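You operate a simulated robot arm through the tools that you are given. There is no shell and no other tool. Be economical: measure what you need, move in short steps, check, and stop when the job is done.

Carry out the task below with a simulated robot arm. There is one attempt and no reset: what you move stays moved.

TASK
Unbolt the blue chuck jaw with the green T-key and lay the jaw in the blue tray.
Fine: loosen both square bolts and put the key back.
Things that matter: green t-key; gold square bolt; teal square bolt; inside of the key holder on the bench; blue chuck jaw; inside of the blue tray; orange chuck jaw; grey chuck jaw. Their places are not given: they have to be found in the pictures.

It is judged by the outcome, as a careful person would: the job done as asked, and still so three seconds after it is handed in. It fails if anything else is knocked over, pushed out of place, dropped, spilled or broken.

THE ROBOT
A 6-joint arm with a two-finger parallel gripper, fixed in place. Base frame: the origin is at the foot of the arm, x ahead of it, y to its left, z up; the work surface is at about z = 0. Lengths are in m, angles in rad, forces in N, time in s.
With the tool pointing down near the work surface it reaches from about 0.14 to 0.58 m from the base axis. Its first joint turns from -1.152 to 1.152 rad. Payload 2.1 kg.
Tool frame: the origin (TCP) lies between the finger pads and is the grasp point; the fingertips stand 0.03 m ahead of it; z points along the fingers, y is the line along which they close. The gripper opens to 0.094 m. The fingers are 0.028 m wide and 0.01 m thick; the gripper's body (0.05 by 0.096 m) begins 0.055 m behind the TCP.
Orientation is that of the tool frame in the base frame, as a unit quaternion [w, x, y, z]. With the fingers straight down and closing along the base's y, the tool's x points along the base's -x, its y along +y and its z along -z.

THE INTERFACE
- The arm moves only by the tool servo_tool. Its argument "commands" is one flat list of numbers, 7 for each row, row after row: the finger opening in m, from 0 to 0.094, then the shift along the tool's x, y, z in units of 150 mm (1.0 is 150 mm), then the turn, a rotation vector about the tool's x, y, z in units of 120 degrees (1.0 is 120 degrees). In form: [fingers, dx, dy, dz, rx, ry, rz, fingers, dx, dy, dz, rx, ry, rz, ...]. A call has 1 to 8 rows; each row is the pose to reach, as a shift and turn from the pose commanded when the call began, along the tool's axes at that moment. A call with a number of a shift or a turn outside -1 to 1 is refused whole. A row lasts 0.2 s, in which the tool goes at most 0.05 m and 0.15 rad; a call with a longer step from one row to the next is refused whole, and so is a gripper value outside its range. A pose out of reach is approached as far as the arm can. The call stops where the force on the tool passes 70 N (or 10 N more than at its start, if that is more) or the arm is blocked; 0.2 s more then pass. The fingers move at their own pace (about 0.072 m/s each) and stop on an object; they squeeze with about 22 N. The grip force told is the motor's: it shows also when the fingers shut on nothing. Time passes only in rows, and 0.2 s behind the last, so rows that repeat a pose let the fingers close. It gives the time, the measured TCP pose, the force on the tool (base axes), the opening and the grip force at its end, in the units of the frame above (readings bear some noise).
- Cameras (640 x 400 px; columns grow to the right, rows downward): "scene" is fixed at [0.0546, -0.3688, 0.4882]; the picture's right is [0.79, -0.61, 0.00], its down [-0.33, -0.43, -0.84] and it looks along [0.51, 0.67, -0.54] (base axes); focal length 307 px, centre (320, 200). "wrist" rides on the gripper at [-0.037, 0, -0.058] in the tool frame; the picture's right is [0.00, -1.00, 0.00], its down [0.97, 0.00, -0.24] and it looks along [0.24, 0.00, 0.97] (tool axes); focal length 218 px, centre (320, 200).
- capture(camera): a new picture of that camera. No time passes.
- locate(camera, pixels): for up to 12 pixels [column, row] of the newest picture of that camera ("zoom" is the newest enlarged one), the place [x, y, z] in the base frame of the surface seen there, good to about 0.003 m. No time passes.
- inspect(camera, box): a new picture of the part [left, top, right, bottom] of that camera's present view, enlarged. No time passes.
- job_done(): hands the job in; it is judged then, once.

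Work in short steps. Measure before you move; look again where a grasp or a placing could have gone wrong, and mend it. You have 80 turns and 54 pictures in all, those below and enlarged ones among them. Open the gripper and draw the arm clear of the work before you hand the job in, unless the task says otherwise; then end with one line.

The tools are called after "Emit:" by a JSON object that holds its "op" and its "data". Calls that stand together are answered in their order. servo_tool: Moves the arm, as the interface text tells. Its arguments: {"type":"object","properties":{"commands":{"type":"array"}},"required":["commands"]} The other tools are called the same way: capture (camera) takes a picture; locate (camera, pixels) gives the place of the surface under pixels of a picture; inspect (camera, box) takes an enlarged picture of a part of a camera's view; job_done () hands the job in.

At the start:

```text
time_s: 0.0
tool_pos: [0.2213, 0.193, 0.3129]
orientation: [0.001, 0.0, 1.0, 0.0]
contact_force: [-1.0, -0.4, -0.2]
gripper_width: 0.0939
finger_force: 0.1
```

scene: 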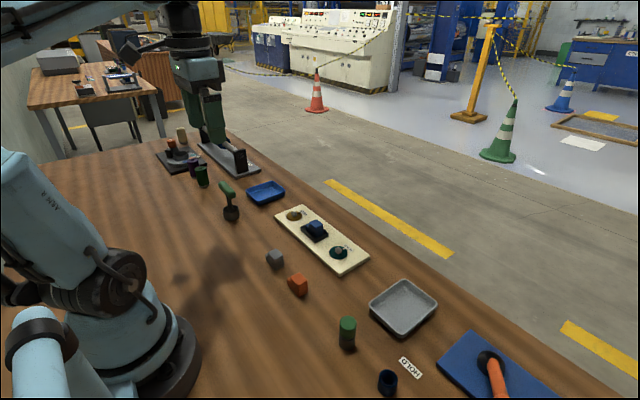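
wrist: 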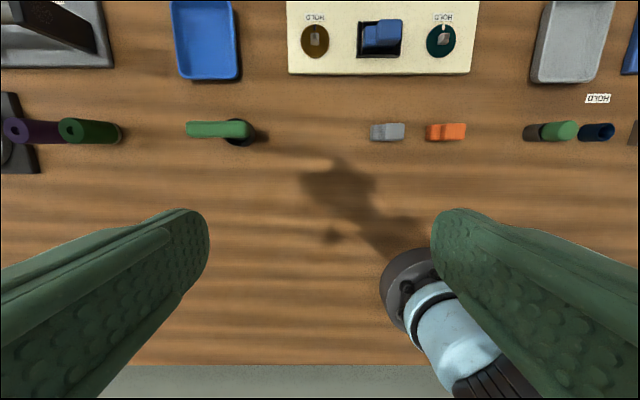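

I see the key in its holder near scene (230,200) and the fixture board near (320,240). I'll enlarge both.

Emit:
{"op": "inspect", "data": {"camera": "scene", "box": [200, 160, 380, 280]}}

Emit:
{"op": "inspect", "data": {"camera": "wrist", "box": [160, 0, 480, 160]}}

Emit:
{"op": "locate", "data": {"camera": "wrist", "pixels": [[195, 129], [240, 128], [248, 140], [314, 38], [315, 38], [382, 33], [441, 40], [204, 40], [380, 132], [300, 65], [465, 65], [400, 40]]}}

```text
3.33 times, centred on (290, 220) of scene
```

zoom: 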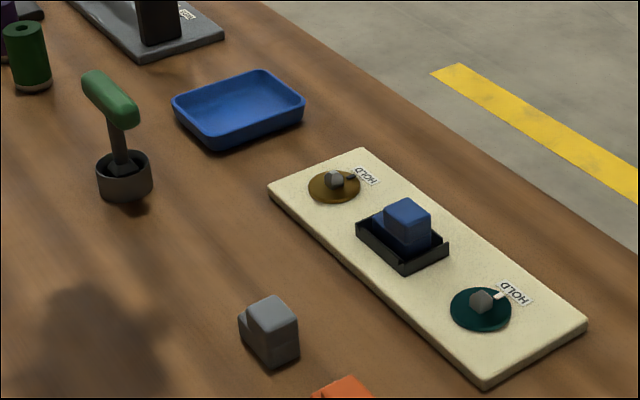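

```text
2.00 times, centred on (320, 80) of wrist
```

zoom: 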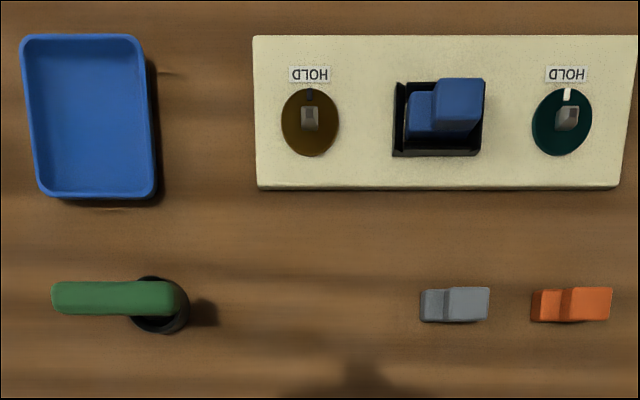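

```text
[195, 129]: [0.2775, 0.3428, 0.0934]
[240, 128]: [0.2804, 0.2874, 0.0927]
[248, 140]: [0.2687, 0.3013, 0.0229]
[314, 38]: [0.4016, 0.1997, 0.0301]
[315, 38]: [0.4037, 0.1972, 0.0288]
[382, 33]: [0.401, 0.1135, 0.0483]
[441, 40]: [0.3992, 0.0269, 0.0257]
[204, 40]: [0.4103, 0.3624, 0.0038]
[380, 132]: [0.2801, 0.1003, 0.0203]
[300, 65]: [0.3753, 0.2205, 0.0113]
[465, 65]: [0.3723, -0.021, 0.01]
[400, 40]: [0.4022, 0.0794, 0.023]
```

Handle of the key is near (0.278, 0.31, 0.093) along y; the bolts are near (0.402, 0.198) and (0.399, 0.027). I'll move above the fixture for a closer look.

Emit:
{"op": "servo_tool", "data": {"commands": [0.094, -0.24, -0.14, 0.12, 0, 0, 0, 0.094, -0.48, -0.28, 0.24, 0, 0, 0, 0.094, -0.72, -0.42, 0.36, 0, 0, 0, 0.094, -0.96, -0.553, 0.48, 0, 0, 0, 0.094, -0.96, -0.553, 0.48, 0, 0, 0]}}

Emit:
{"op": "inspect", "data": {"camera": "wrist", "box": [180, 60, 460, 235]}}

Emit:
{"op": "capture", "data": {"camera": "wrist"}}

```text
time_s: 1.2
tool_pos: [0.3666, 0.111, 0.2428]
orientation: [0.002, 0.0, 1.0, 0.0]
contact_force: [0.1, -0.2, 1.2]
gripper_width: 0.0941
finger_force: 0.1
```

```text
2.29 times, centred on (320, 148) of wrist
```

zoom: 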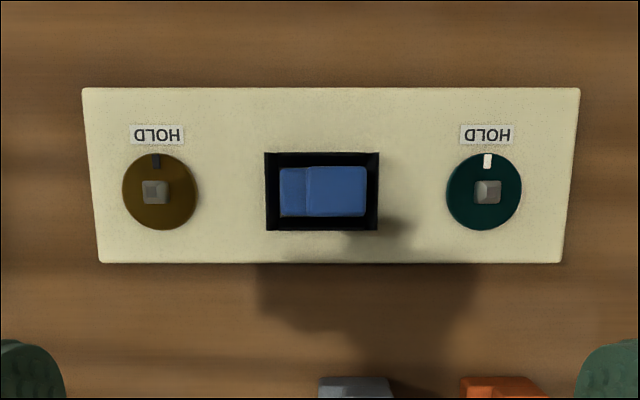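

```text
48 pictures are left
```

wrist: 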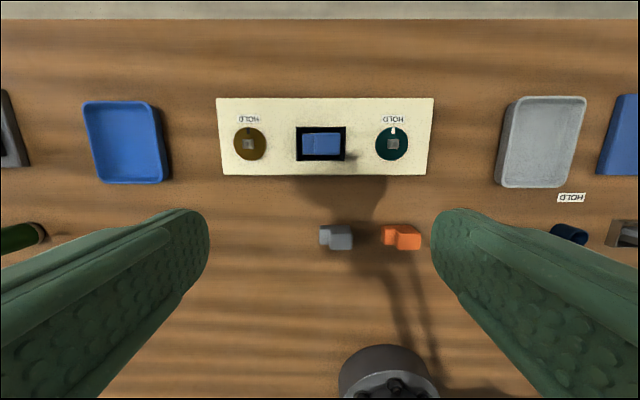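

The squares are axis-aligned and both pointers are at HOLD. I'll measure bolt tops, disks and the jaw in the zoom.

Emit:
{"op": "locate", "data": {"camera": "zoom", "pixels": [[155, 191], [146, 191], [165, 191], [125, 191], [197, 191], [487, 191], [522, 191], [448, 191], [292, 190], [335, 190], [366, 190], [100, 110]]}}

Emit:
{"op": "inspect", "data": {"camera": "scene", "box": [205, 170, 265, 230]}}

```text
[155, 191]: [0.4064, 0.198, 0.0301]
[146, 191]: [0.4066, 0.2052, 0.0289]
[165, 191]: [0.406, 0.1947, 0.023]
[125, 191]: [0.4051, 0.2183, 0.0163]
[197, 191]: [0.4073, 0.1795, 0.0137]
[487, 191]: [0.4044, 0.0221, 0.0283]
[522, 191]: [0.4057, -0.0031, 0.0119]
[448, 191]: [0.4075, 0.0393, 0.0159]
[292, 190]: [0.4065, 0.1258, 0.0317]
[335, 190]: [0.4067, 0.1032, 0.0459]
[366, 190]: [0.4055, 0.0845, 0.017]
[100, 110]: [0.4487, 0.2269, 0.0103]
```

```text
6.67 times, centred on (235, 200) of scene
```

zoom: 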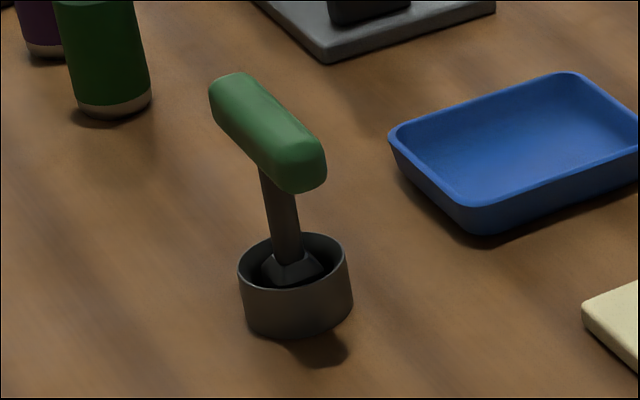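

Bolts sit at about (0.406, 0.198) and (0.406, 0.023), tops z≈0.030. Now I move toward the key while turning the gripper 90° clockwise (seen from above), so the bolts can be turned counter-clockwise after.

Emit:
{"op": "servo_tool", "data": {"commands": [0.094, 0.0725, 0.125, 0.025, 0, 0, 0.07, 0.094, 0.145, 0.25, 0.05, 0, 0, 0.14, 0.094, 0.2175, 0.375, 0.075, 0, 0, 0.21, 0.094, 0.29, 0.5, 0.1, 0, 0, 0.28, 0.094, 0.3625, 0.625, 0.125, 0, 0, 0.35, 0.094, 0.435, 0.75, 0.15, 0, 0, 0.42, 0.094, 0.5075, 0.875, 0.175, 0, 0, 0.49, 0.094, 0.58, 1.0, 0.2, 0, 0, 0.56]}}

Emit:
{"op": "servo_tool", "data": {"commands": [0.094, 0, 0, 0, 0, 0, 0.07, 0.094, 0, 0, 0, 0, 0, 0.14, 0.094, 0, 0, 0, 0, 0, 0.19, 0.094, 0, 0, 0, 0, 0, 0.19]}}

Emit:
{"op": "capture", "data": {"camera": "wrist"}}

```text
time_s: 3.0
tool_pos: [0.2826, 0.2596, 0.211]
orientation: [0.001, 0.554, 0.833, 0.002]
contact_force: [-0.3, 0.4, -0.1]
gripper_width: 0.094
finger_force: 0.1
```

```text
time_s: 4.0
tool_pos: [0.2797, 0.26, 0.2101]
orientation: [0.001, 0.708, 0.706, 0.001]
contact_force: [-0.4, 0.3, 0.1]
gripper_width: 0.0941
finger_force: 0.0
```

```text
46 pictures are left
```

wrist: 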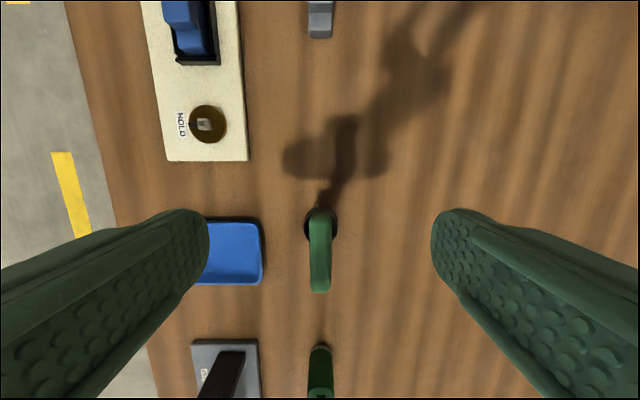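

The gripper now closes along x and the handle is centred at column ~320. I'll measure the handle ends and holder rim.

Emit:
{"op": "locate", "data": {"camera": "wrist", "pixels": [[320, 212], [320, 230], [320, 250], [320, 270], [320, 285], [311, 250], [329, 250], [306, 226], [336, 226], [318, 288], [333, 215], [235, 250]]}}

Emit:
{"op": "inspect", "data": {"camera": "wrist", "box": [280, 190, 360, 300]}}

```text
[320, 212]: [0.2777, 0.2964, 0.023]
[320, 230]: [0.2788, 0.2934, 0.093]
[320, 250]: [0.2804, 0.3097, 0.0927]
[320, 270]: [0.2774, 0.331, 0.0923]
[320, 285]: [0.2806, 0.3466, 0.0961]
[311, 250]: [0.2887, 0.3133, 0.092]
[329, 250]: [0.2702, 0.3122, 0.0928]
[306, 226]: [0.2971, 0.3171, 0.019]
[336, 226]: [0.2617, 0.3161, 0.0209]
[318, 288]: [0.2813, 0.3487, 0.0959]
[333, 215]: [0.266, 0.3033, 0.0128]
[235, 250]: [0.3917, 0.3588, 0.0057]
```

```text
3.64 times, centred on (320, 245) of wrist
```

zoom: 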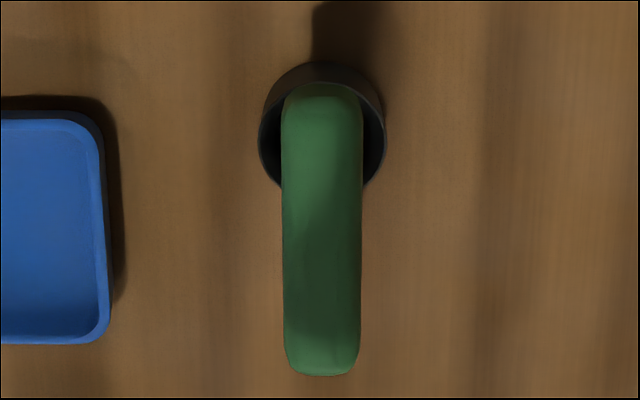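

Handle: x 0.270–0.289, y 0.279–0.351, top z≈0.093. I go above its centre (0.280, 0.315), descend to z≈0.083 and close.

Emit:
{"op": "servo_tool", "data": {"commands": [0.094, 0.183, 0, 0.1, 0, 0, 0, 0.094, 0.367, 0, 0.25, 0, 0, 0, 0.094, 0.367, 0, 0.45, 0, 0, 0, 0.094, 0.367, 0, 0.65, 0, 0, 0, 0.094, 0.367, 0, 0.847, 0, 0, 0, 0.094, 0.367, 0, 0.847, 0, 0, 0]}}

Emit:
{"op": "servo_tool", "data": {"commands": [0.05, 0, 0, 0, 0, 0, 0, 0.02, 0, 0, 0, 0, 0, 0, 0.0, 0, 0, 0, 0, 0, 0, 0.0, 0, 0, 0, 0, 0, 0, 0.0, 0, 0, 0, 0, 0, 0]}}

Emit:
{"op": "capture", "data": {"camera": "wrist"}}

Emit:
{"op": "inspect", "data": {"camera": "scene", "box": [190, 130, 290, 230]}}

```text
time_s: 5.4
tool_pos: [0.2782, 0.3164, 0.085]
orientation: [0.002, 0.707, 0.708, 0.001]
contact_force: [-0.1, 0.3, 0.2]
gripper_width: 0.094
finger_force: 0.1
```

```text
time_s: 6.6
tool_pos: [0.2777, 0.3137, 0.085]
orientation: [0.002, 0.707, 0.707, 0.002]
contact_force: [1.1, 0.1, 0.2]
gripper_width: 0.0239
finger_force: 21.8
```

```text
44 pictures are left
```

wrist: 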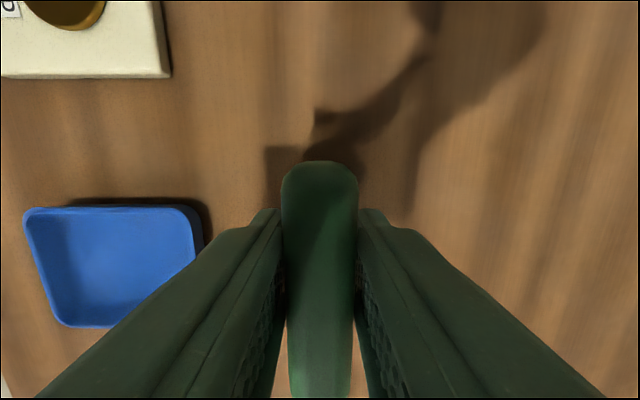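

```text
4.00 times, centred on (240, 180) of scene
```

zoom: 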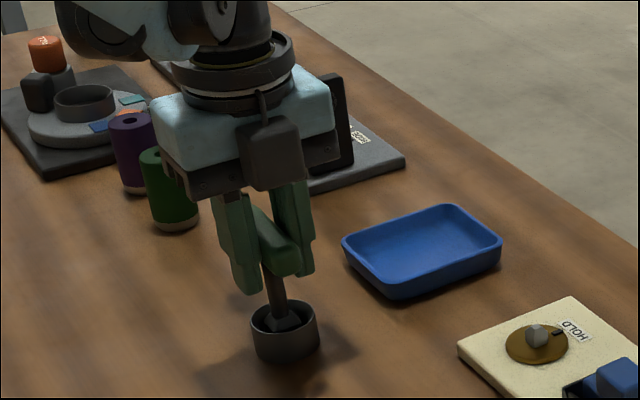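

Gripped (opening 0.0239). Lifting straight up by 0.10 m.

Emit:
{"op": "servo_tool", "data": {"commands": [0.0, 0, 0, -0.1, 0, 0, 0, 0.0, 0, 0, -0.25, 0, 0, 0, 0.0, 0, 0, -0.45, 0, 0, 0, 0.0, 0, 0, -0.667, 0, 0, 0, 0.0, 0, 0, -0.667, 0, 0, 0]}}

Emit:
{"op": "inspect", "data": {"camera": "scene", "box": [190, 100, 310, 220]}}

```text
time_s: 7.8
tool_pos: [0.281, 0.3138, 0.1827]
orientation: [0.002, 0.707, 0.708, 0.0]
contact_force: [-0.6, 0.3, -1.0]
gripper_width: 0.0241
finger_force: 22.2
```

```text
3.33 times, centred on (250, 160) of scene
```

zoom: 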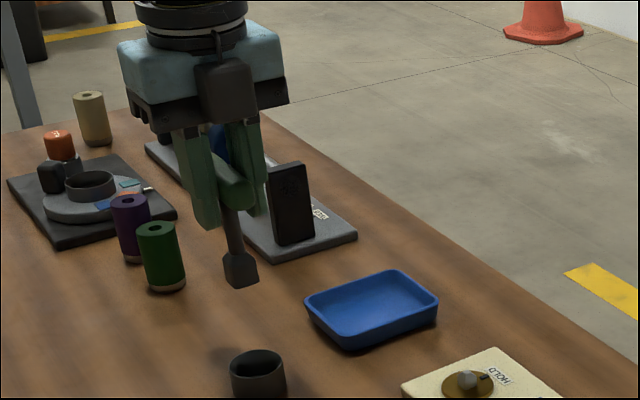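

The key is out, with its square socket showing at zoom (240,272). I'll measure the socket and shaft relative to the TCP.

Emit:
{"op": "locate", "data": {"camera": "zoom", "pixels": [[240, 275], [226, 265], [255, 270], [240, 286], [232, 225], [236, 245], [258, 375], [240, 256]]}}

Emit:
{"op": "inspect", "data": {"camera": "scene", "box": [250, 140, 310, 215]}}

```text
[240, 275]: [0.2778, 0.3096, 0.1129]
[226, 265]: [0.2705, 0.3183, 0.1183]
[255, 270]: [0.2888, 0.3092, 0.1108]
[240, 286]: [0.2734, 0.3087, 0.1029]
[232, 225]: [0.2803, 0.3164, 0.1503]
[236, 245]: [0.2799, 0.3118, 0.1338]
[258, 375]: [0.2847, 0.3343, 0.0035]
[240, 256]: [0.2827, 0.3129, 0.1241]
```

```text
5.33 times, centred on (280, 178) of scene
```

zoom: 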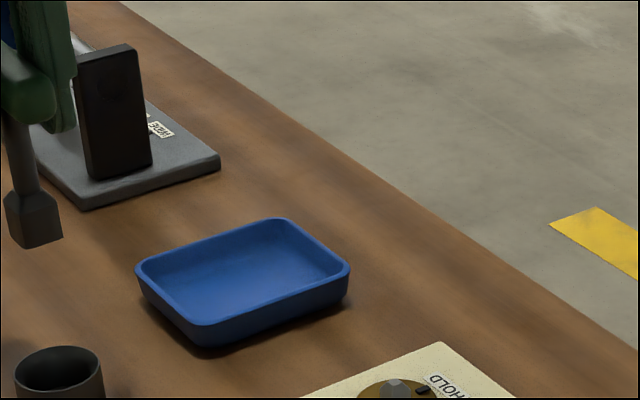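

Socket bottom is ~0.080 below the TCP, its axis near the TCP's. I'll carry it above the gold bolt at socket-bottom height ~0.07 and check alignment.

Emit:
{"op": "servo_tool", "data": {"commands": [0.0, -0.1, 0.1, 0, 0, 0, 0, 0.0, -0.25, 0.27, 0, 0, 0, 0, 0.0, -0.42, 0.45, 0, 0, 0, 0, 0.0, -0.6, 0.64, 0, 0, 0, 0, 0.0, -0.72, 0.77, 0.1, 0, 0, 0, 0.0, -0.79, 0.847, 0.2, 0, 0, 0, 0.0, -0.79, 0.847, 0.233, 0, 0, 0, 0.0, -0.79, 0.847, 0.233, 0, 0, 0]}}

Emit:
{"op": "inspect", "data": {"camera": "scene", "box": [240, 140, 340, 240]}}

Emit:
{"op": "capture", "data": {"camera": "wrist"}}

```text
time_s: 9.6
tool_pos: [0.4061, 0.1983, 0.1497]
orientation: [0.001, 0.707, 0.707, 0.001]
contact_force: [-0.1, -0.4, -2.4]
gripper_width: 0.0241
finger_force: 22.0
```

```text
4.00 times, centred on (290, 190) of scene
```

zoom: 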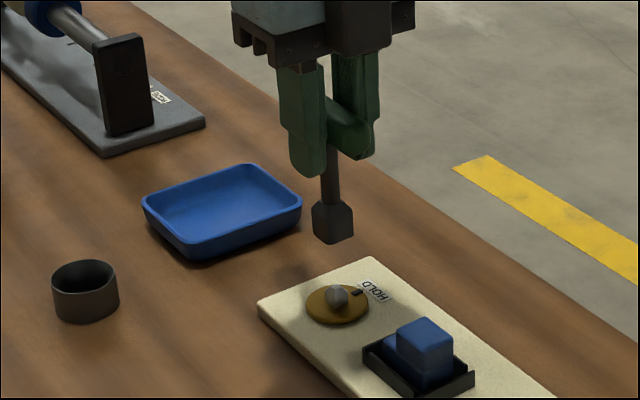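

```text
39 pictures are left
```

wrist: 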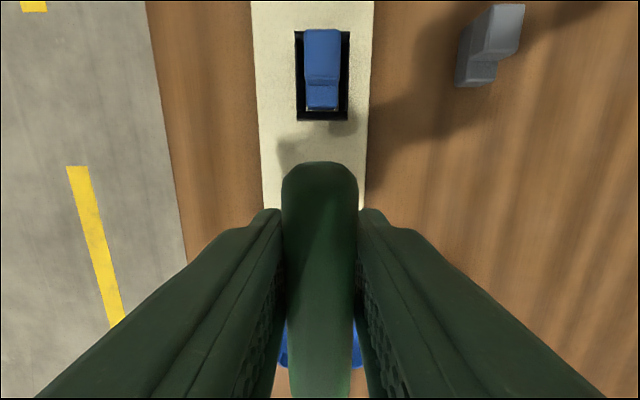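

Socket is over the gold bolt to within a few mm. I'll come down to just above it (bottom ≈0.037) and zoom in.

Emit:
{"op": "servo_tool", "data": {"commands": [0.0, 0, 0, 0.1, 0, 0, 0, 0.0, 0, 0, 0.2, 0, 0, 0, 0.0, 0, 0, 0.2, 0, 0, 0]}}

Emit:
{"op": "inspect", "data": {"camera": "scene", "box": [304, 188, 344, 228]}}

```text
time_s: 10.4
tool_pos: [0.4046, 0.1979, 0.1207]
orientation: [0.001, 0.707, 0.707, 0.001]
contact_force: [-0.6, 0.6, -1.5]
gripper_width: 0.0241
finger_force: 21.7
```

```text
10.00 times, centred on (324, 208) of scene
```

zoom: 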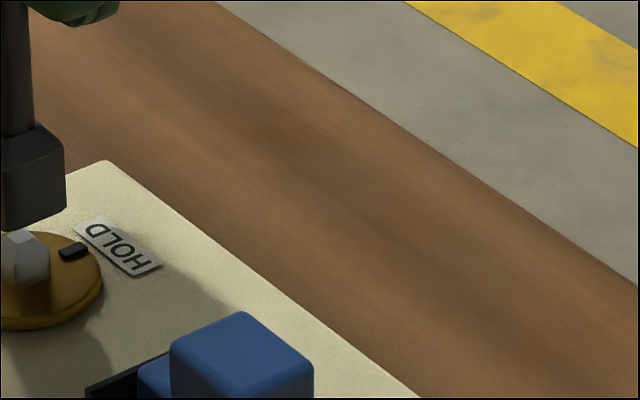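

The zoom keeps its centre but widens; the bolt lies near scene (294,213). Zooming there.

Emit:
{"op": "inspect", "data": {"camera": "scene", "box": [270, 191, 318, 221]}}

```text
13.33 times, centred on (294, 206) of scene
```

zoom: 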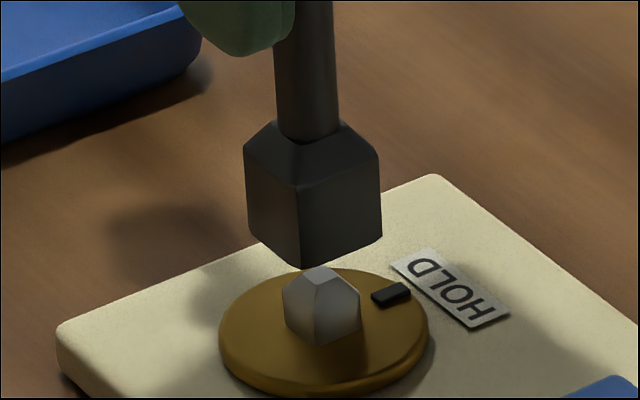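

Laterally aligned; for the depth direction I'll compare the socket and bolt faces by locating points on each.

Emit:
{"op": "locate", "data": {"camera": "zoom", "pixels": [[265, 205], [280, 215], [290, 230], [330, 215], [345, 225], [360, 205], [295, 315], [303, 322], [298, 305], [335, 320], [345, 325], [340, 312]]}}

Emit:
{"op": "locate", "data": {"camera": "zoom", "pixels": [[270, 220], [260, 190], [285, 195], [320, 240], [365, 225], [340, 235], [293, 300], [308, 328], [303, 312], [330, 330], [350, 315], [330, 312]]}}

```text
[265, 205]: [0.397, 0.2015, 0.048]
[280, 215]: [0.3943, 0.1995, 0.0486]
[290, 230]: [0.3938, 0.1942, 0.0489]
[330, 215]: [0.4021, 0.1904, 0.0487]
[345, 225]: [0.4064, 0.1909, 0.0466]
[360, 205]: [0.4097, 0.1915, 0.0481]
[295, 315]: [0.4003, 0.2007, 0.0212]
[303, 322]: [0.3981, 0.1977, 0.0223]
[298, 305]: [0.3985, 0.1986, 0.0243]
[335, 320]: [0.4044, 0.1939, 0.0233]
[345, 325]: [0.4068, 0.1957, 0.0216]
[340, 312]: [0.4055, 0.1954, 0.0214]
```

```text
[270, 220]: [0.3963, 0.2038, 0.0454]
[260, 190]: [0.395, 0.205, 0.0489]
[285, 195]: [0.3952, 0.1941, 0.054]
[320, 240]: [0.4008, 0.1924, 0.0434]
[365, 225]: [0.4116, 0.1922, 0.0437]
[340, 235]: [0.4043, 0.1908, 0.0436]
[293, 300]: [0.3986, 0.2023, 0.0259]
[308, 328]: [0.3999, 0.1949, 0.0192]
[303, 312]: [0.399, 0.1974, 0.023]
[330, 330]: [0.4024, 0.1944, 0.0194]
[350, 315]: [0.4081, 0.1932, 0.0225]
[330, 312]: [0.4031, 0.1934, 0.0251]
```

Socket centre ≈(0.4043, 0.2004), bolt ≈(0.4043, 0.1995): aligned within 1 mm. Descending gently onto the bolt.

Emit:
{"op": "servo_tool", "data": {"commands": [0.0, -0.004, 0, 0.04, 0, 0, 0, 0.0, -0.004, 0, 0.08, 0, 0, 0, 0.0, -0.004, 0, 0.11, 0, 0, 0, 0.0, -0.004, 0, 0.135, 0, 0, 0, 0.0, -0.004, 0, 0.135, 0, 0, 0]}}

Emit:
{"op": "inspect", "data": {"camera": "scene", "box": [270, 191, 318, 221]}}

```text
time_s: 11.6
tool_pos: [0.4062, 0.1973, 0.0994]
orientation: [0.001, 0.707, 0.707, 0.001]
contact_force: [2.1, -1.8, 16.5]
gripper_width: 0.0242
finger_force: 22.2
```

```text
13.33 times, centred on (294, 206) of scene
```

zoom: 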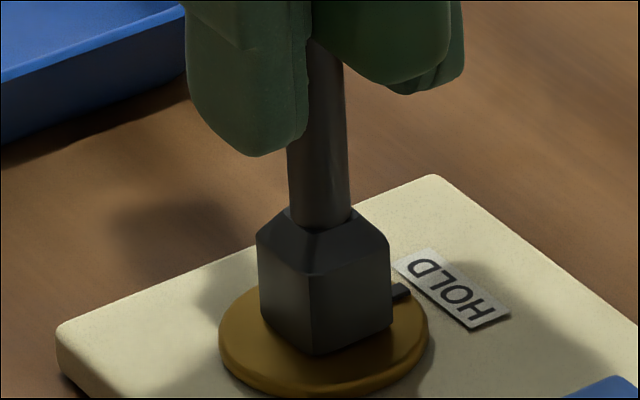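

Seated on the bolt (16.5 N down). Turning counter-clockwise seen from above, ~58° first, easing the push slightly.

Emit:
{"op": "servo_tool", "data": {"commands": [0.0, 0, 0, -0.004, 0, 0, -0.06, 0.0, 0, 0, -0.004, 0, 0, -0.12, 0.0, 0, 0, -0.004, 0, 0, -0.18, 0.0, 0, 0, -0.004, 0, 0, -0.24, 0.0, 0, 0, -0.004, 0, 0, -0.3, 0.0, 0, 0, -0.004, 0, 0, -0.36, 0.0, 0, 0, -0.004, 0, 0, -0.42, 0.0, 0, 0, -0.004, 0, 0, -0.48]}}

Emit:
{"op": "inspect", "data": {"camera": "scene", "box": [262, 186, 326, 226]}}

```text
time_s: 13.4
tool_pos: [0.4072, 0.1962, 0.0999]
orientation: [0.003, 0.279, 0.96, 0.001]
contact_force: [7.7, -0.8, -4.8]
gripper_width: 0.024
finger_force: 22.4
```

```text
10.00 times, centred on (294, 206) of scene
```

zoom: 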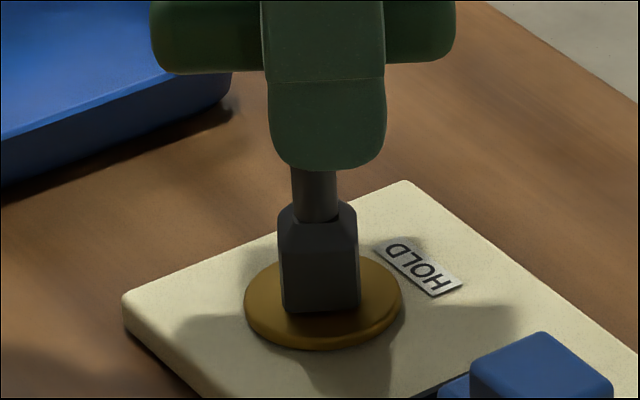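

The pointer has left HOLD and is now hidden behind the socket, so the bolt turns. I continue counter-clockwise.

Emit:
{"op": "servo_tool", "data": {"commands": [0.0, 0, 0, 0, 0, 0, -0.06, 0.0, 0, 0, 0, 0, 0, -0.12, 0.0, 0, 0, 0, 0, 0, -0.18, 0.0, 0, 0, 0, 0, 0, -0.24, 0.0, 0, 0, 0, 0, 0, -0.27, 0.0, 0, 0, 0, 0, 0, -0.27]}}

Emit:
{"op": "inspect", "data": {"camera": "scene", "box": [262, 186, 326, 226]}}

```text
time_s: 14.8
tool_pos: [0.4067, 0.1966, 0.1013]
orientation: [0.002, -0.001, 1.0, 0.001]
contact_force: [5.8, 5.6, -3.3]
gripper_width: 0.0245
finger_force: 22.0
```

```text
10.00 times, centred on (294, 206) of scene
```

zoom: 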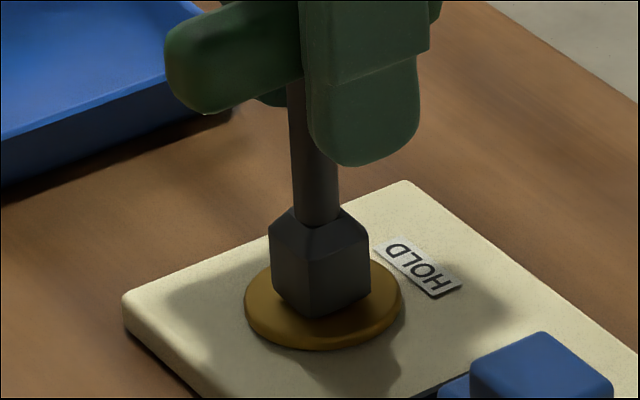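

90° done, still turning easily. I'll turn further (~to 148°) and watch forces.

Emit:
{"op": "servo_tool", "data": {"commands": [0.0, 0, 0, 0, 0, 0, -0.06, 0.0, 0, 0, 0, 0, 0, -0.12, 0.0, 0, 0, 0, 0, 0, -0.18, 0.0, 0, 0, 0, 0, 0, -0.24, 0.0, 0, 0, 0, 0, 0, -0.3, 0.0, 0, 0, 0, 0, 0, -0.36, 0.0, 0, 0, 0, 0, 0, -0.42, 0.0, 0, 0, 0, 0, 0, -0.48]}}

Emit:
{"op": "inspect", "data": {"camera": "scene", "box": [262, 186, 326, 226]}}

```text
time_s: 16.6
tool_pos: [0.4076, 0.1966, 0.0992]
orientation: [0.003, -0.482, 0.876, 0.0]
contact_force: [-1.7, 12.2, -2.4]
gripper_width: 0.0399
finger_force: 22.2
```

```text
10.00 times, centred on (294, 206) of scene
```

zoom: 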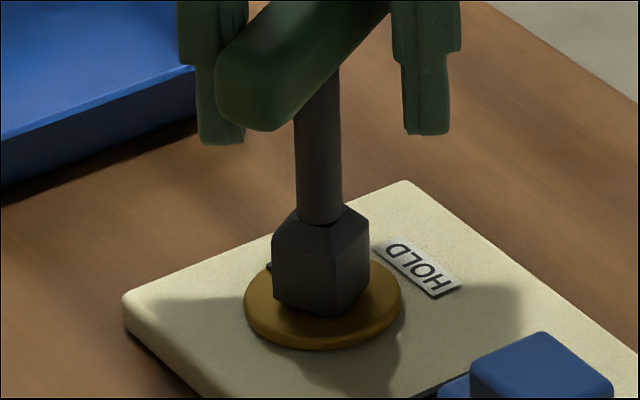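

The bolt hit its stop near 90° (pointer now on the +y side) and the handle slipped in the grip (opening 0.040). I'll open slightly, turn back to the 90° yaw, and regrip.

Emit:
{"op": "servo_tool", "data": {"commands": [0.05, 0, 0, 0, 0, 0, 0, 0.05, 0, 0, 0, 0, 0, 0.07, 0.05, 0, 0, 0, 0, 0, 0.14, 0.05, 0, 0, 0, 0, 0, 0.21, 0.05, 0, 0, 0, 0, 0, 0.28, 0.05, 0, 0, 0, 0, 0, 0.35, 0.05, 0, 0, 0, 0, 0, 0.42, 0.05, 0, 0, 0, 0, 0, 0.48]}}

Emit:
{"op": "inspect", "data": {"camera": "scene", "box": [254, 176, 334, 226]}}

Emit:
{"op": "capture", "data": {"camera": "wrist"}}

```text
time_s: 18.4
tool_pos: [0.407, 0.195, 0.099]
orientation: [0.001, 0.002, 1.0, 0.001]
contact_force: [-0.9, -0.2, -0.1]
gripper_width: 0.05
finger_force: 0.0
```

```text
8.00 times, centred on (294, 201) of scene
```

zoom: 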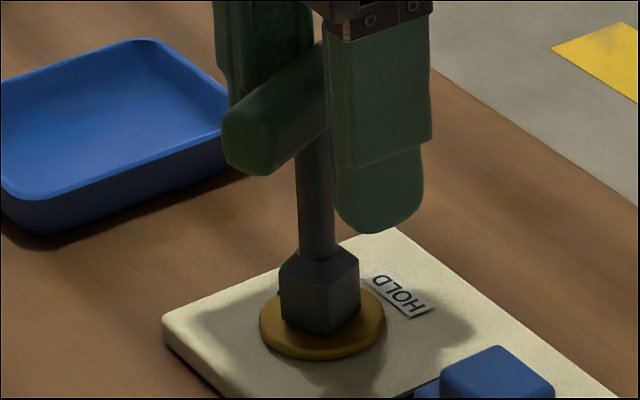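

```text
31 pictures are left
```

wrist: 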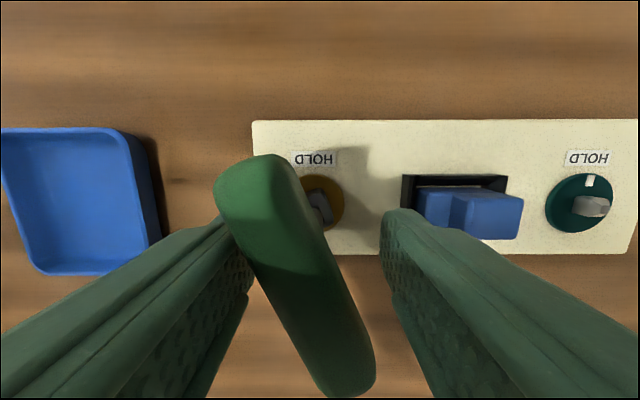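

The handle sits ~20° further CCW than my yaw, so the bolt's stop is nearer 110°. I'll measure the handle's line.

Emit:
{"op": "locate", "data": {"camera": "wrist", "pixels": [[250, 180], [260, 200], [270, 220], [285, 250], [300, 285], [315, 310], [330, 340], [340, 365], [350, 385], [318, 205], [333, 205], [327, 190]]}}

Emit:
{"op": "inspect", "data": {"camera": "wrist", "box": [200, 130, 400, 400]}}

```text
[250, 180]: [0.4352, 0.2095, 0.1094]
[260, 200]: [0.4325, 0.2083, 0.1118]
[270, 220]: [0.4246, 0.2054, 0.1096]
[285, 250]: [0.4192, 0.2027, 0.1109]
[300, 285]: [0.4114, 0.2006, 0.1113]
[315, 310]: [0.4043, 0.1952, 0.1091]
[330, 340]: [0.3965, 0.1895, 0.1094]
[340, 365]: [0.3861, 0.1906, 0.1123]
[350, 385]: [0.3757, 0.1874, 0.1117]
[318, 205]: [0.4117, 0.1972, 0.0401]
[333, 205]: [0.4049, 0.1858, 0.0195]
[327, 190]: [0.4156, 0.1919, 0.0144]
```

```text
1.48 times, centred on (300, 265) of wrist
```

zoom: 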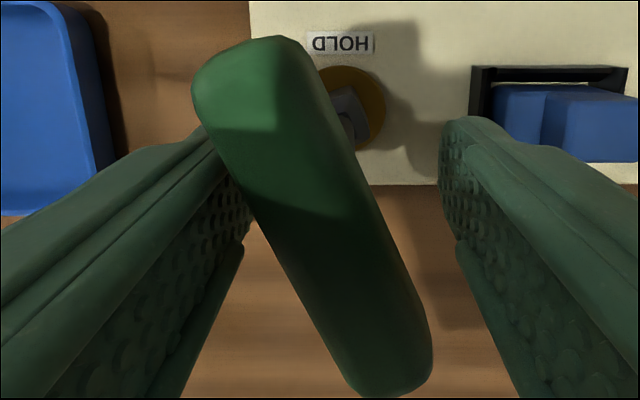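

Handle line is 20° CCW, level, centre (0.4065, 0.198). I rotate to match, regrip, then push a bit more CCW to test for the stop.

Emit:
{"op": "servo_tool", "data": {"commands": [0.05, 0, 0.01, 0, 0, 0, -0.06, 0.05, 0, 0.015, 0, 0, 0, -0.12, 0.05, 0, 0.015, 0, 0, 0, -0.17, 0.02, 0, 0.015, 0, 0, 0, -0.17, 0.0, 0, 0.015, 0, 0, 0, -0.17, 0.0, 0, 0.015, 0, 0, 0, -0.17]}}

Emit:
{"op": "servo_tool", "data": {"commands": [0.0, 0, 0, 0, 0, 0, -0.05, 0.0, 0, 0, 0, 0, 0, -0.1, 0.0, 0, 0, 0, 0, 0, -0.15, 0.0, 0, 0, 0, 0, 0, -0.15]}}

Emit:
{"op": "capture", "data": {"camera": "wrist"}}

```text
time_s: 19.8
tool_pos: [0.407, 0.1985, 0.1003]
orientation: [0.001, -0.177, 0.984, 0.0]
contact_force: [-1.0, 3.8, 0.9]
gripper_width: 0.0245
finger_force: 22.0
```

```text
time_s: 20.8
tool_pos: [0.4071, 0.1986, 0.0995]
orientation: [0.002, -0.33, 0.944, -0.001]
contact_force: [1.6, 8.5, 0.3]
gripper_width: 0.029
finger_force: 21.8
```

```text
29 pictures are left
```

wrist: 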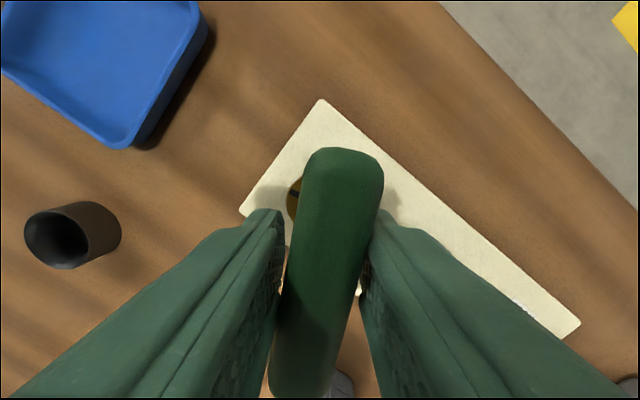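

Resistance again with slip (opening 0.029): it's a stop. I'll open a bit and measure the handle's true angle from above.

Emit:
{"op": "servo_tool", "data": {"commands": [0.045, 0, 0, 0, 0, 0, 0, 0.045, 0, 0, 0, 0, 0, 0.05, 0.045, 0, 0, 0, 0, 0, 0.1, 0.045, 0, 0, 0, 0, 0, 0.15, 0.045, 0, 0, 0, 0, 0, 0.15]}}

Emit:
{"op": "capture", "data": {"camera": "wrist"}}

Emit:
{"op": "locate", "data": {"camera": "wrist", "pixels": [[320, 175], [320, 200], [320, 225], [320, 250], [320, 275], [320, 300], [320, 325], [320, 350], [320, 380]]}}

```text
time_s: 22.0
tool_pos: [0.4059, 0.1974, 0.1]
orientation: [0.002, -0.176, 0.984, 0.0]
contact_force: [0.5, -0.5, -0.5]
gripper_width: 0.0448
finger_force: 0.1
```

```text
28 pictures are left
```

wrist: 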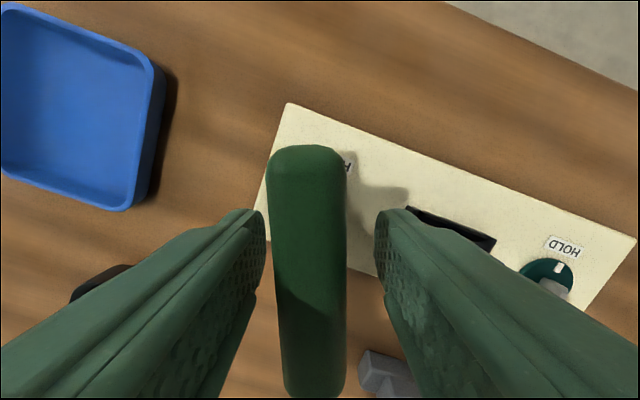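

```text
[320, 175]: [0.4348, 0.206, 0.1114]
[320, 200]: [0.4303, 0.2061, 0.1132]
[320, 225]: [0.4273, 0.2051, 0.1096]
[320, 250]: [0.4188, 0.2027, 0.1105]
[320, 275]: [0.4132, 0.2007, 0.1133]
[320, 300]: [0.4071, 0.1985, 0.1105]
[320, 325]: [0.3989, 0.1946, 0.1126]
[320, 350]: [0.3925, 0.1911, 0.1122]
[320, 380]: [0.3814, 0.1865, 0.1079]
```

The handle lines up with yaw 20.4° as before: the stop is at ~110°, so the gold bolt is loose. I centre (3 mm), regrip and lift off.

Emit:
{"op": "servo_tool", "data": {"commands": [0.045, 0, 0.018, 0, 0, 0, 0, 0.02, 0, 0.018, 0, 0, 0, 0, 0.0, 0, 0.018, 0, 0, 0, 0, 0.0, 0, 0.018, 0, 0, 0, 0, 0.0, 0, 0.018, 0, 0, 0, 0]}}

Emit:
{"op": "servo_tool", "data": {"commands": [0.0, 0, 0, -0.06, 0, 0, 0, 0.0, 0, 0, -0.13, 0, 0, 0, 0.0, 0, 0, -0.25, 0, 0, 0, 0.0, 0, 0, -0.4, 0, 0, 0, 0.0, 0, 0, -0.4, 0, 0, 0]}}

Emit:
{"op": "inspect", "data": {"camera": "scene", "box": [254, 176, 334, 226]}}

```text
time_s: 23.2
tool_pos: [0.4054, 0.2007, 0.0997]
orientation: [0.002, -0.176, 0.984, 0.0]
contact_force: [1.1, -0.9, 1.4]
gripper_width: 0.0244
finger_force: 22.2
```

```text
time_s: 24.4
tool_pos: [0.4037, 0.2003, 0.1601]
orientation: [0.002, -0.178, 0.984, 0.0]
contact_force: [0.1, 0.3, -0.9]
gripper_width: 0.024
finger_force: 22.2
```

```text
8.00 times, centred on (294, 201) of scene
```

zoom: 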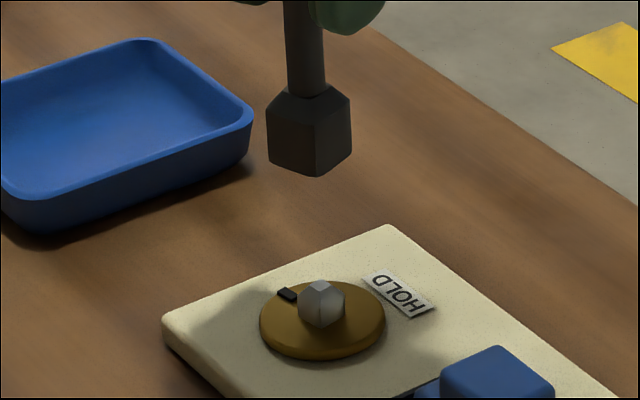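

Gold pointer now ~110° from HOLD. Moving toward the teal bolt while turning the key back clockwise by 110° in two calls.

Emit:
{"op": "servo_tool", "data": {"commands": [0.0, 0.033, -0.089, 0, 0, 0, 0.07, 0.0, 0.067, -0.179, 0, 0, 0, 0.14, 0.0, 0.1, -0.268, 0, 0, 0, 0.21, 0.0, 0.133, -0.357, 0, 0, 0, 0.28, 0.0, 0.166, -0.446, 0, 0, 0, 0.35, 0.0, 0.2, -0.536, 0, 0, 0, 0.42, 0.0, 0.233, -0.625, 0, 0, 0, 0.49, 0.0, 0.233, -0.625, 0, 0, 0, 0.49]}}

Emit:
{"op": "servo_tool", "data": {"commands": [0.0, -0.046, -0.057, 0, 0, 0, 0.0614, 0.0, -0.093, -0.114, 0, 0, 0, 0.123, 0.0, -0.139, -0.171, 0, 0, 0, 0.184, 0.0, -0.185, -0.228, 0, 0, 0, 0.246, 0.0, -0.231, -0.285, 0, 0, 0, 0.307, 0.0, -0.278, -0.342, 0, 0, 0, 0.369, 0.0, -0.324, -0.399, 0, 0, 0, 0.43, 0.0, -0.324, -0.399, 0, 0, 0, 0.43]}}

Emit:
{"op": "capture", "data": {"camera": "scene"}}

```text
time_s: 26.2
tool_pos: [0.4051, 0.1014, 0.1607]
orientation: [0.002, 0.33, 0.944, 0.0]
contact_force: [0.3, -0.2, -2.9]
gripper_width: 0.024
finger_force: 21.7
```

```text
time_s: 28.0
tool_pos: [0.4051, 0.0245, 0.1621]
orientation: [0.001, 0.708, 0.707, 0.001]
contact_force: [-0.5, 0.2, -1.3]
gripper_width: 0.0241
finger_force: 22.2
```

```text
26 pictures are left
```

scene: 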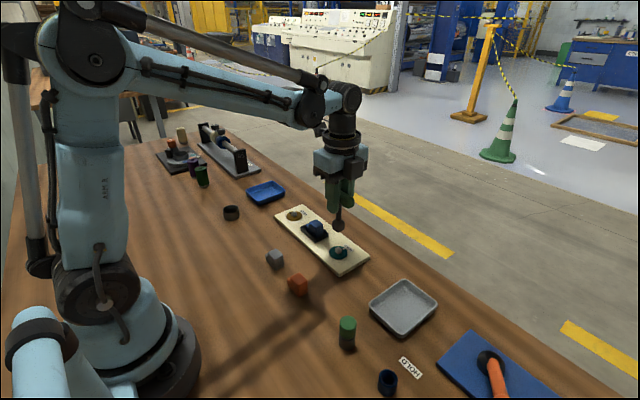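

Orientation is back to −90°. Descending to ~0.121 above the teal bolt and zooming at scene (338,243).

Emit:
{"op": "servo_tool", "data": {"commands": [0.0, 0, 0, 0.1, 0, 0, 0, 0.0, 0, 0, 0.2, 0, 0, 0, 0.0, 0, 0, 0.267, 0, 0, 0, 0.0, 0, 0, 0.267, 0, 0, 0]}}

Emit:
{"op": "inspect", "data": {"camera": "scene", "box": [314, 228, 362, 258]}}

```text
time_s: 29.0
tool_pos: [0.4069, 0.0242, 0.1194]
orientation: [0.001, 0.707, 0.707, 0.002]
contact_force: [0.0, -0.9, -1.0]
gripper_width: 0.0241
finger_force: 22.2
```

```text
13.33 times, centred on (338, 243) of scene
```

zoom: 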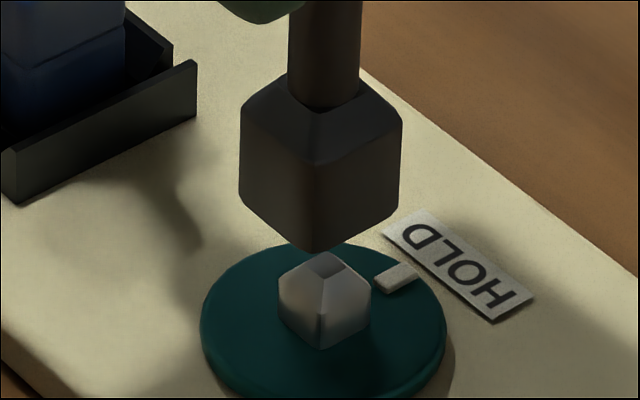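

Laterally the socket is ~9 zoom px (1.5 mm) left of the bolt. I'll locate faces for the other direction.

Emit:
{"op": "locate", "data": {"camera": "zoom", "pixels": [[255, 165], [270, 180], [290, 200], [280, 150], [260, 190], [300, 180], [335, 190], [350, 210], [370, 170], [385, 190], [360, 195], [340, 225]]}}

Emit:
{"op": "locate", "data": {"camera": "zoom", "pixels": [[290, 305], [300, 315], [310, 325], [288, 315], [305, 305], [312, 335], [335, 325], [345, 320], [355, 325], [340, 335], [360, 318], [350, 332]]}}

```text
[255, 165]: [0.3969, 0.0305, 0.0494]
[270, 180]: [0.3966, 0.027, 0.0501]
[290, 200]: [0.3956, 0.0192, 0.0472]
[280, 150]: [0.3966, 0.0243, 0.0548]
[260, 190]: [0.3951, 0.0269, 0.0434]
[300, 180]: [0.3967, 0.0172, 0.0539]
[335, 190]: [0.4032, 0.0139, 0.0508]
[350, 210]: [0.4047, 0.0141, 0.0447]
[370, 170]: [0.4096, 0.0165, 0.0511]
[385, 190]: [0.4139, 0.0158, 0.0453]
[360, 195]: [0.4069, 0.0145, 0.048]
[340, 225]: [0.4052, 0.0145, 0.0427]
```

```text
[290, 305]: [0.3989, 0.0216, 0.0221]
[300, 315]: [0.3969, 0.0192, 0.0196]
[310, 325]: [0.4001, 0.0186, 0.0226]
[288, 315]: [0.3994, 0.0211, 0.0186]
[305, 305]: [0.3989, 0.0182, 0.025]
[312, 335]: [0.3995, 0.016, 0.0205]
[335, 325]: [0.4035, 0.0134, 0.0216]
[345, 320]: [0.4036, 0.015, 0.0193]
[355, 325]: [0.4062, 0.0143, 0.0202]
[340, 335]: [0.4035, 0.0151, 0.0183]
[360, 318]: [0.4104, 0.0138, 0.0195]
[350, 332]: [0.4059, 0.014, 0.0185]
```

Comparing to the gold bolt's good fit, the socket should shift y −0.004, x −0.001 (agrees with the 1.5 mm lateral view). Shift, then descend.

Emit:
{"op": "servo_tool", "data": {"commands": [0.0, -0.027, -0.007, 0.0, 0, 0, 0, 0.0, -0.027, -0.007, 0.03, 0, 0, 0, 0.0, -0.027, -0.007, 0.03, 0, 0, 0]}}

Emit:
{"op": "inspect", "data": {"camera": "scene", "box": [314, 228, 362, 258]}}

```text
time_s: 29.8
tool_pos: [0.405, 0.0195, 0.1163]
orientation: [0.002, 0.708, 0.706, 0.001]
contact_force: [-0.2, -0.1, -2.2]
gripper_width: 0.0241
finger_force: 22.0
```

```text
13.33 times, centred on (338, 243) of scene
```

zoom: 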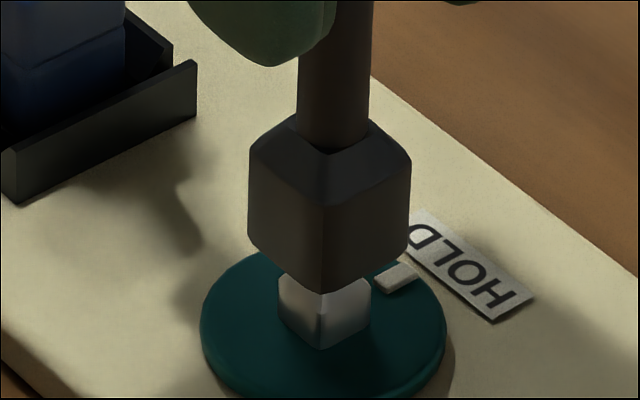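

Aligned in both directions. Descending onto the teal bolt.

Emit:
{"op": "servo_tool", "data": {"commands": [0.0, 0, 0, 0.035, 0, 0, 0, 0.0, 0, 0, 0.07, 0, 0, 0, 0.0, 0, 0, 0.095, 0, 0, 0, 0.0, 0, 0, 0.115, 0, 0, 0, 0.0, 0, 0, 0.115, 0, 0, 0]}}

Emit:
{"op": "inspect", "data": {"camera": "scene", "box": [314, 228, 362, 258]}}

```text
time_s: 31.0
tool_pos: [0.4051, 0.018, 0.0988]
orientation: [0.0, 0.708, 0.707, 0.001]
contact_force: [2.1, 1.8, 16.9]
gripper_width: 0.0241
finger_force: 22.5
```

```text
13.33 times, centred on (338, 243) of scene
```

zoom: 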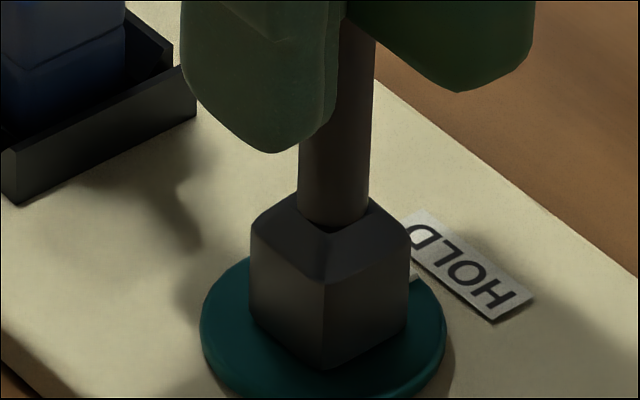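

Seated the same way. Turning CCW 58°.

Emit:
{"op": "servo_tool", "data": {"commands": [0.0, 0, 0, -0.004, 0, 0, -0.06, 0.0, 0, 0, -0.004, 0, 0, -0.12, 0.0, 0, 0, -0.004, 0, 0, -0.18, 0.0, 0, 0, -0.004, 0, 0, -0.24, 0.0, 0, 0, -0.004, 0, 0, -0.3, 0.0, 0, 0, -0.004, 0, 0, -0.36, 0.0, 0, 0, -0.004, 0, 0, -0.42, 0.0, 0, 0, -0.004, 0, 0, -0.48]}}

Emit:
{"op": "inspect", "data": {"camera": "scene", "box": [306, 223, 370, 263]}}

```text
time_s: 32.8
tool_pos: [0.4057, 0.0181, 0.0979]
orientation: [0.004, 0.277, 0.961, 0.001]
contact_force: [1.7, 4.2, 6.9]
gripper_width: 0.0241
finger_force: 21.9
```

```text
10.00 times, centred on (338, 243) of scene
```

zoom: 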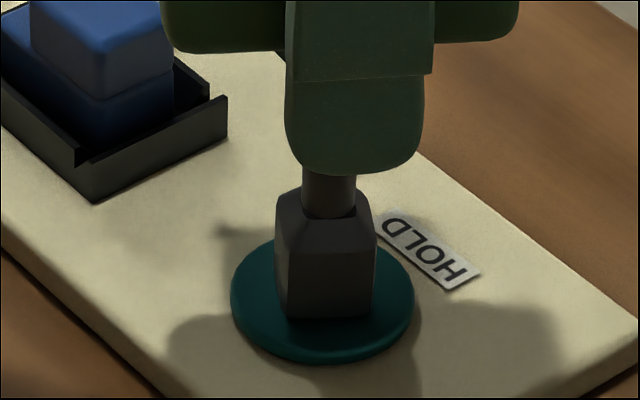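

It turns. Continuing to ~115° total.

Emit:
{"op": "servo_tool", "data": {"commands": [0.0, 0, 0, 0, 0, 0, -0.06, 0.0, 0, 0, 0, 0, 0, -0.12, 0.0, 0, 0, 0, 0, 0, -0.18, 0.0, 0, 0, 0, 0, 0, -0.24, 0.0, 0, 0, 0, 0, 0, -0.3, 0.0, 0, 0, 0, 0, 0, -0.36, 0.0, 0, 0, 0, 0, 0, -0.42, 0.0, 0, 0, 0, 0, 0, -0.48]}}

Emit:
{"op": "servo_tool", "data": {"commands": [0.0, 0, 0, 0, 0, 0, -0.05, 0.0, 0, 0, 0, 0, 0, -0.08, 0.0, 0, 0, 0, 0, 0, -0.08]}}

Emit:
{"op": "inspect", "data": {"camera": "scene", "box": [306, 223, 370, 263]}}

```text
time_s: 34.6
tool_pos: [0.4049, 0.0192, 0.0986]
orientation: [0.001, -0.22, 0.976, 0.0]
contact_force: [4.7, 5.8, 9.8]
gripper_width: 0.0243
finger_force: 22.0
```

```text
time_s: 35.4
tool_pos: [0.4044, 0.0185, 0.0974]
orientation: [0.0, -0.299, 0.954, -0.001]
contact_force: [-5.9, -0.1, -3.2]
gripper_width: 0.0269
finger_force: 22.2
```

```text
10.00 times, centred on (338, 243) of scene
```

zoom: 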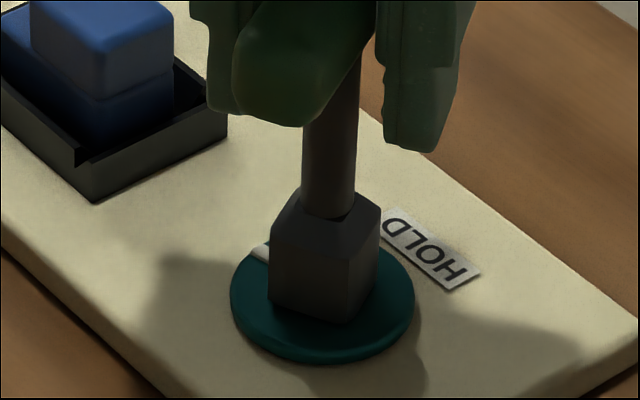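

Slip started (opening 0.0269) at ~125° tool angle: stop reached, pointer on the +y side. Open slightly, turn back to ~21°, regrip.

Emit:
{"op": "servo_tool", "data": {"commands": [0.04, 0, 0, 0, 0, 0, 0, 0.04, 0, 0, 0, 0, 0, 0.06, 0.04, 0, 0, 0, 0, 0, 0.112, 0.04, 0, 0, 0, 0, 0, 0.112]}}

Emit:
{"op": "capture", "data": {"camera": "wrist"}}

```text
time_s: 36.4
tool_pos: [0.4052, 0.02, 0.0985]
orientation: [0.002, -0.185, 0.983, 0.0]
contact_force: [0.2, 0.3, -0.1]
gripper_width: 0.0401
finger_force: 0.1
```

```text
20 pictures are left
```

wrist: 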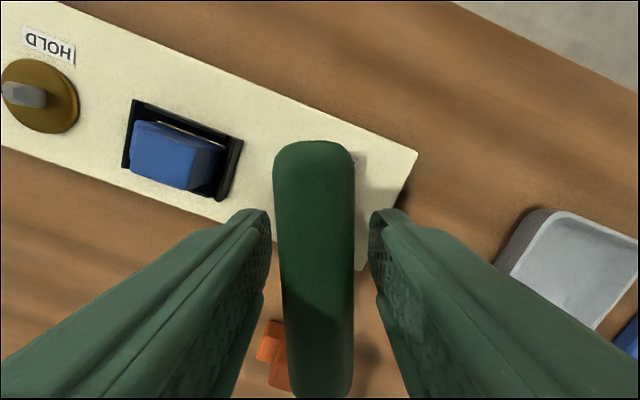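

Handle is aligned and nearly centred. Regrip and lift off.

Emit:
{"op": "servo_tool", "data": {"commands": [0.02, 0, 0.008, 0, 0, 0, 0, 0.0, 0, 0.008, 0, 0, 0, 0, 0.0, 0, 0.008, 0, 0, 0, 0, 0.0, 0, 0.008, 0, 0, 0, 0]}}

Emit:
{"op": "servo_tool", "data": {"commands": [0.0, 0, 0, -0.06, 0, 0, 0, 0.0, 0, 0, -0.15, 0, 0, 0, 0.0, 0, 0, -0.3, 0, 0, 0, 0.0, 0, 0, -0.5, 0, 0, 0, 0.0, 0, 0, -0.6, 0, 0, 0, 0.0, 0, 0, -0.6, 0, 0, 0]}}

Emit:
{"op": "inspect", "data": {"camera": "scene", "box": [280, 200, 376, 260]}}

```text
time_s: 37.4
tool_pos: [0.4047, 0.0214, 0.0991]
orientation: [0.001, -0.186, 0.983, 0.001]
contact_force: [0.9, -0.5, 3.6]
gripper_width: 0.0239
finger_force: 21.8
```

```text
time_s: 38.8
tool_pos: [0.4063, 0.0221, 0.188]
orientation: [0.003, -0.185, 0.983, 0.001]
contact_force: [0.4, -0.3, -1.4]
gripper_width: 0.0242
finger_force: 21.5
```

```text
6.67 times, centred on (328, 230) of scene
```

zoom: 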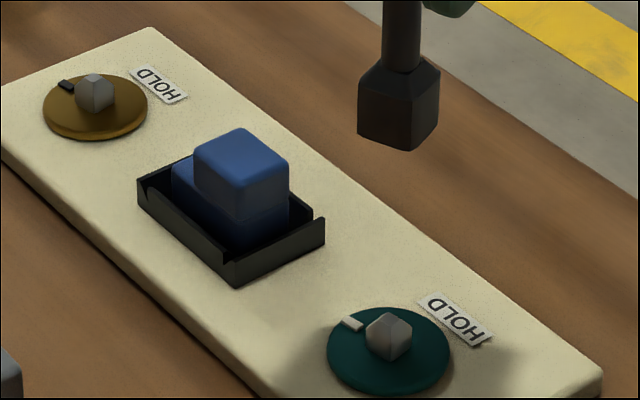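

Both pointers are off HOLD by ~110°. Now I carry the key back toward the holder, turning it back to its original orientation.

Emit:
{"op": "servo_tool", "data": {"commands": [0.0, -0.013, 0.138, 0, 0, 0, 0.07, 0.0, -0.026, 0.276, 0, 0, 0, 0.14, 0.0, -0.039, 0.414, 0, 0, 0, 0.21, 0.0, -0.051, 0.553, 0, 0, 0, 0.28, 0.0, -0.064, 0.691, 0, 0, 0, 0.35, 0.0, -0.077, 0.829, 0, 0, 0, 0.42, 0.0, -0.09, 0.967, 0, 0, 0, 0.49, 0.0, -0.09, 0.967, 0, 0, 0, 0.49]}}

Emit:
{"op": "servo_tool", "data": {"commands": [0.0, 0.123, 0.025, 0, 0, 0, 0.0625, 0.0, 0.247, 0.051, 0, 0, 0, 0.125, 0.0, 0.37, 0.076, 0, 0, 0, 0.1875, 0.0, 0.493, 0.101, 0, 0, 0, 0.25, 0.0, 0.616, 0.126, 0, 0, 0, 0.3125, 0.0, 0.74, 0.152, 0, 0, 0, 0.375, 0.0, 0.863, 0.177, 0, 0, 0, 0.4375, 0.0, 0.863, 0.177, 0, 0, 0, 0.4375]}}

```text
time_s: 40.6
tool_pos: [0.3636, 0.1591, 0.1883]
orientation: [0.002, 0.321, 0.947, 0.0]
contact_force: [0.8, -0.2, -1.1]
gripper_width: 0.0239
finger_force: 21.7
```

```text
time_s: 42.4
tool_pos: [0.2773, 0.2617, 0.1886]
orientation: [0.001, 0.707, 0.707, 0.001]
contact_force: [-0.1, -0.7, -1.6]
gripper_width: 0.024
finger_force: 22.1
```

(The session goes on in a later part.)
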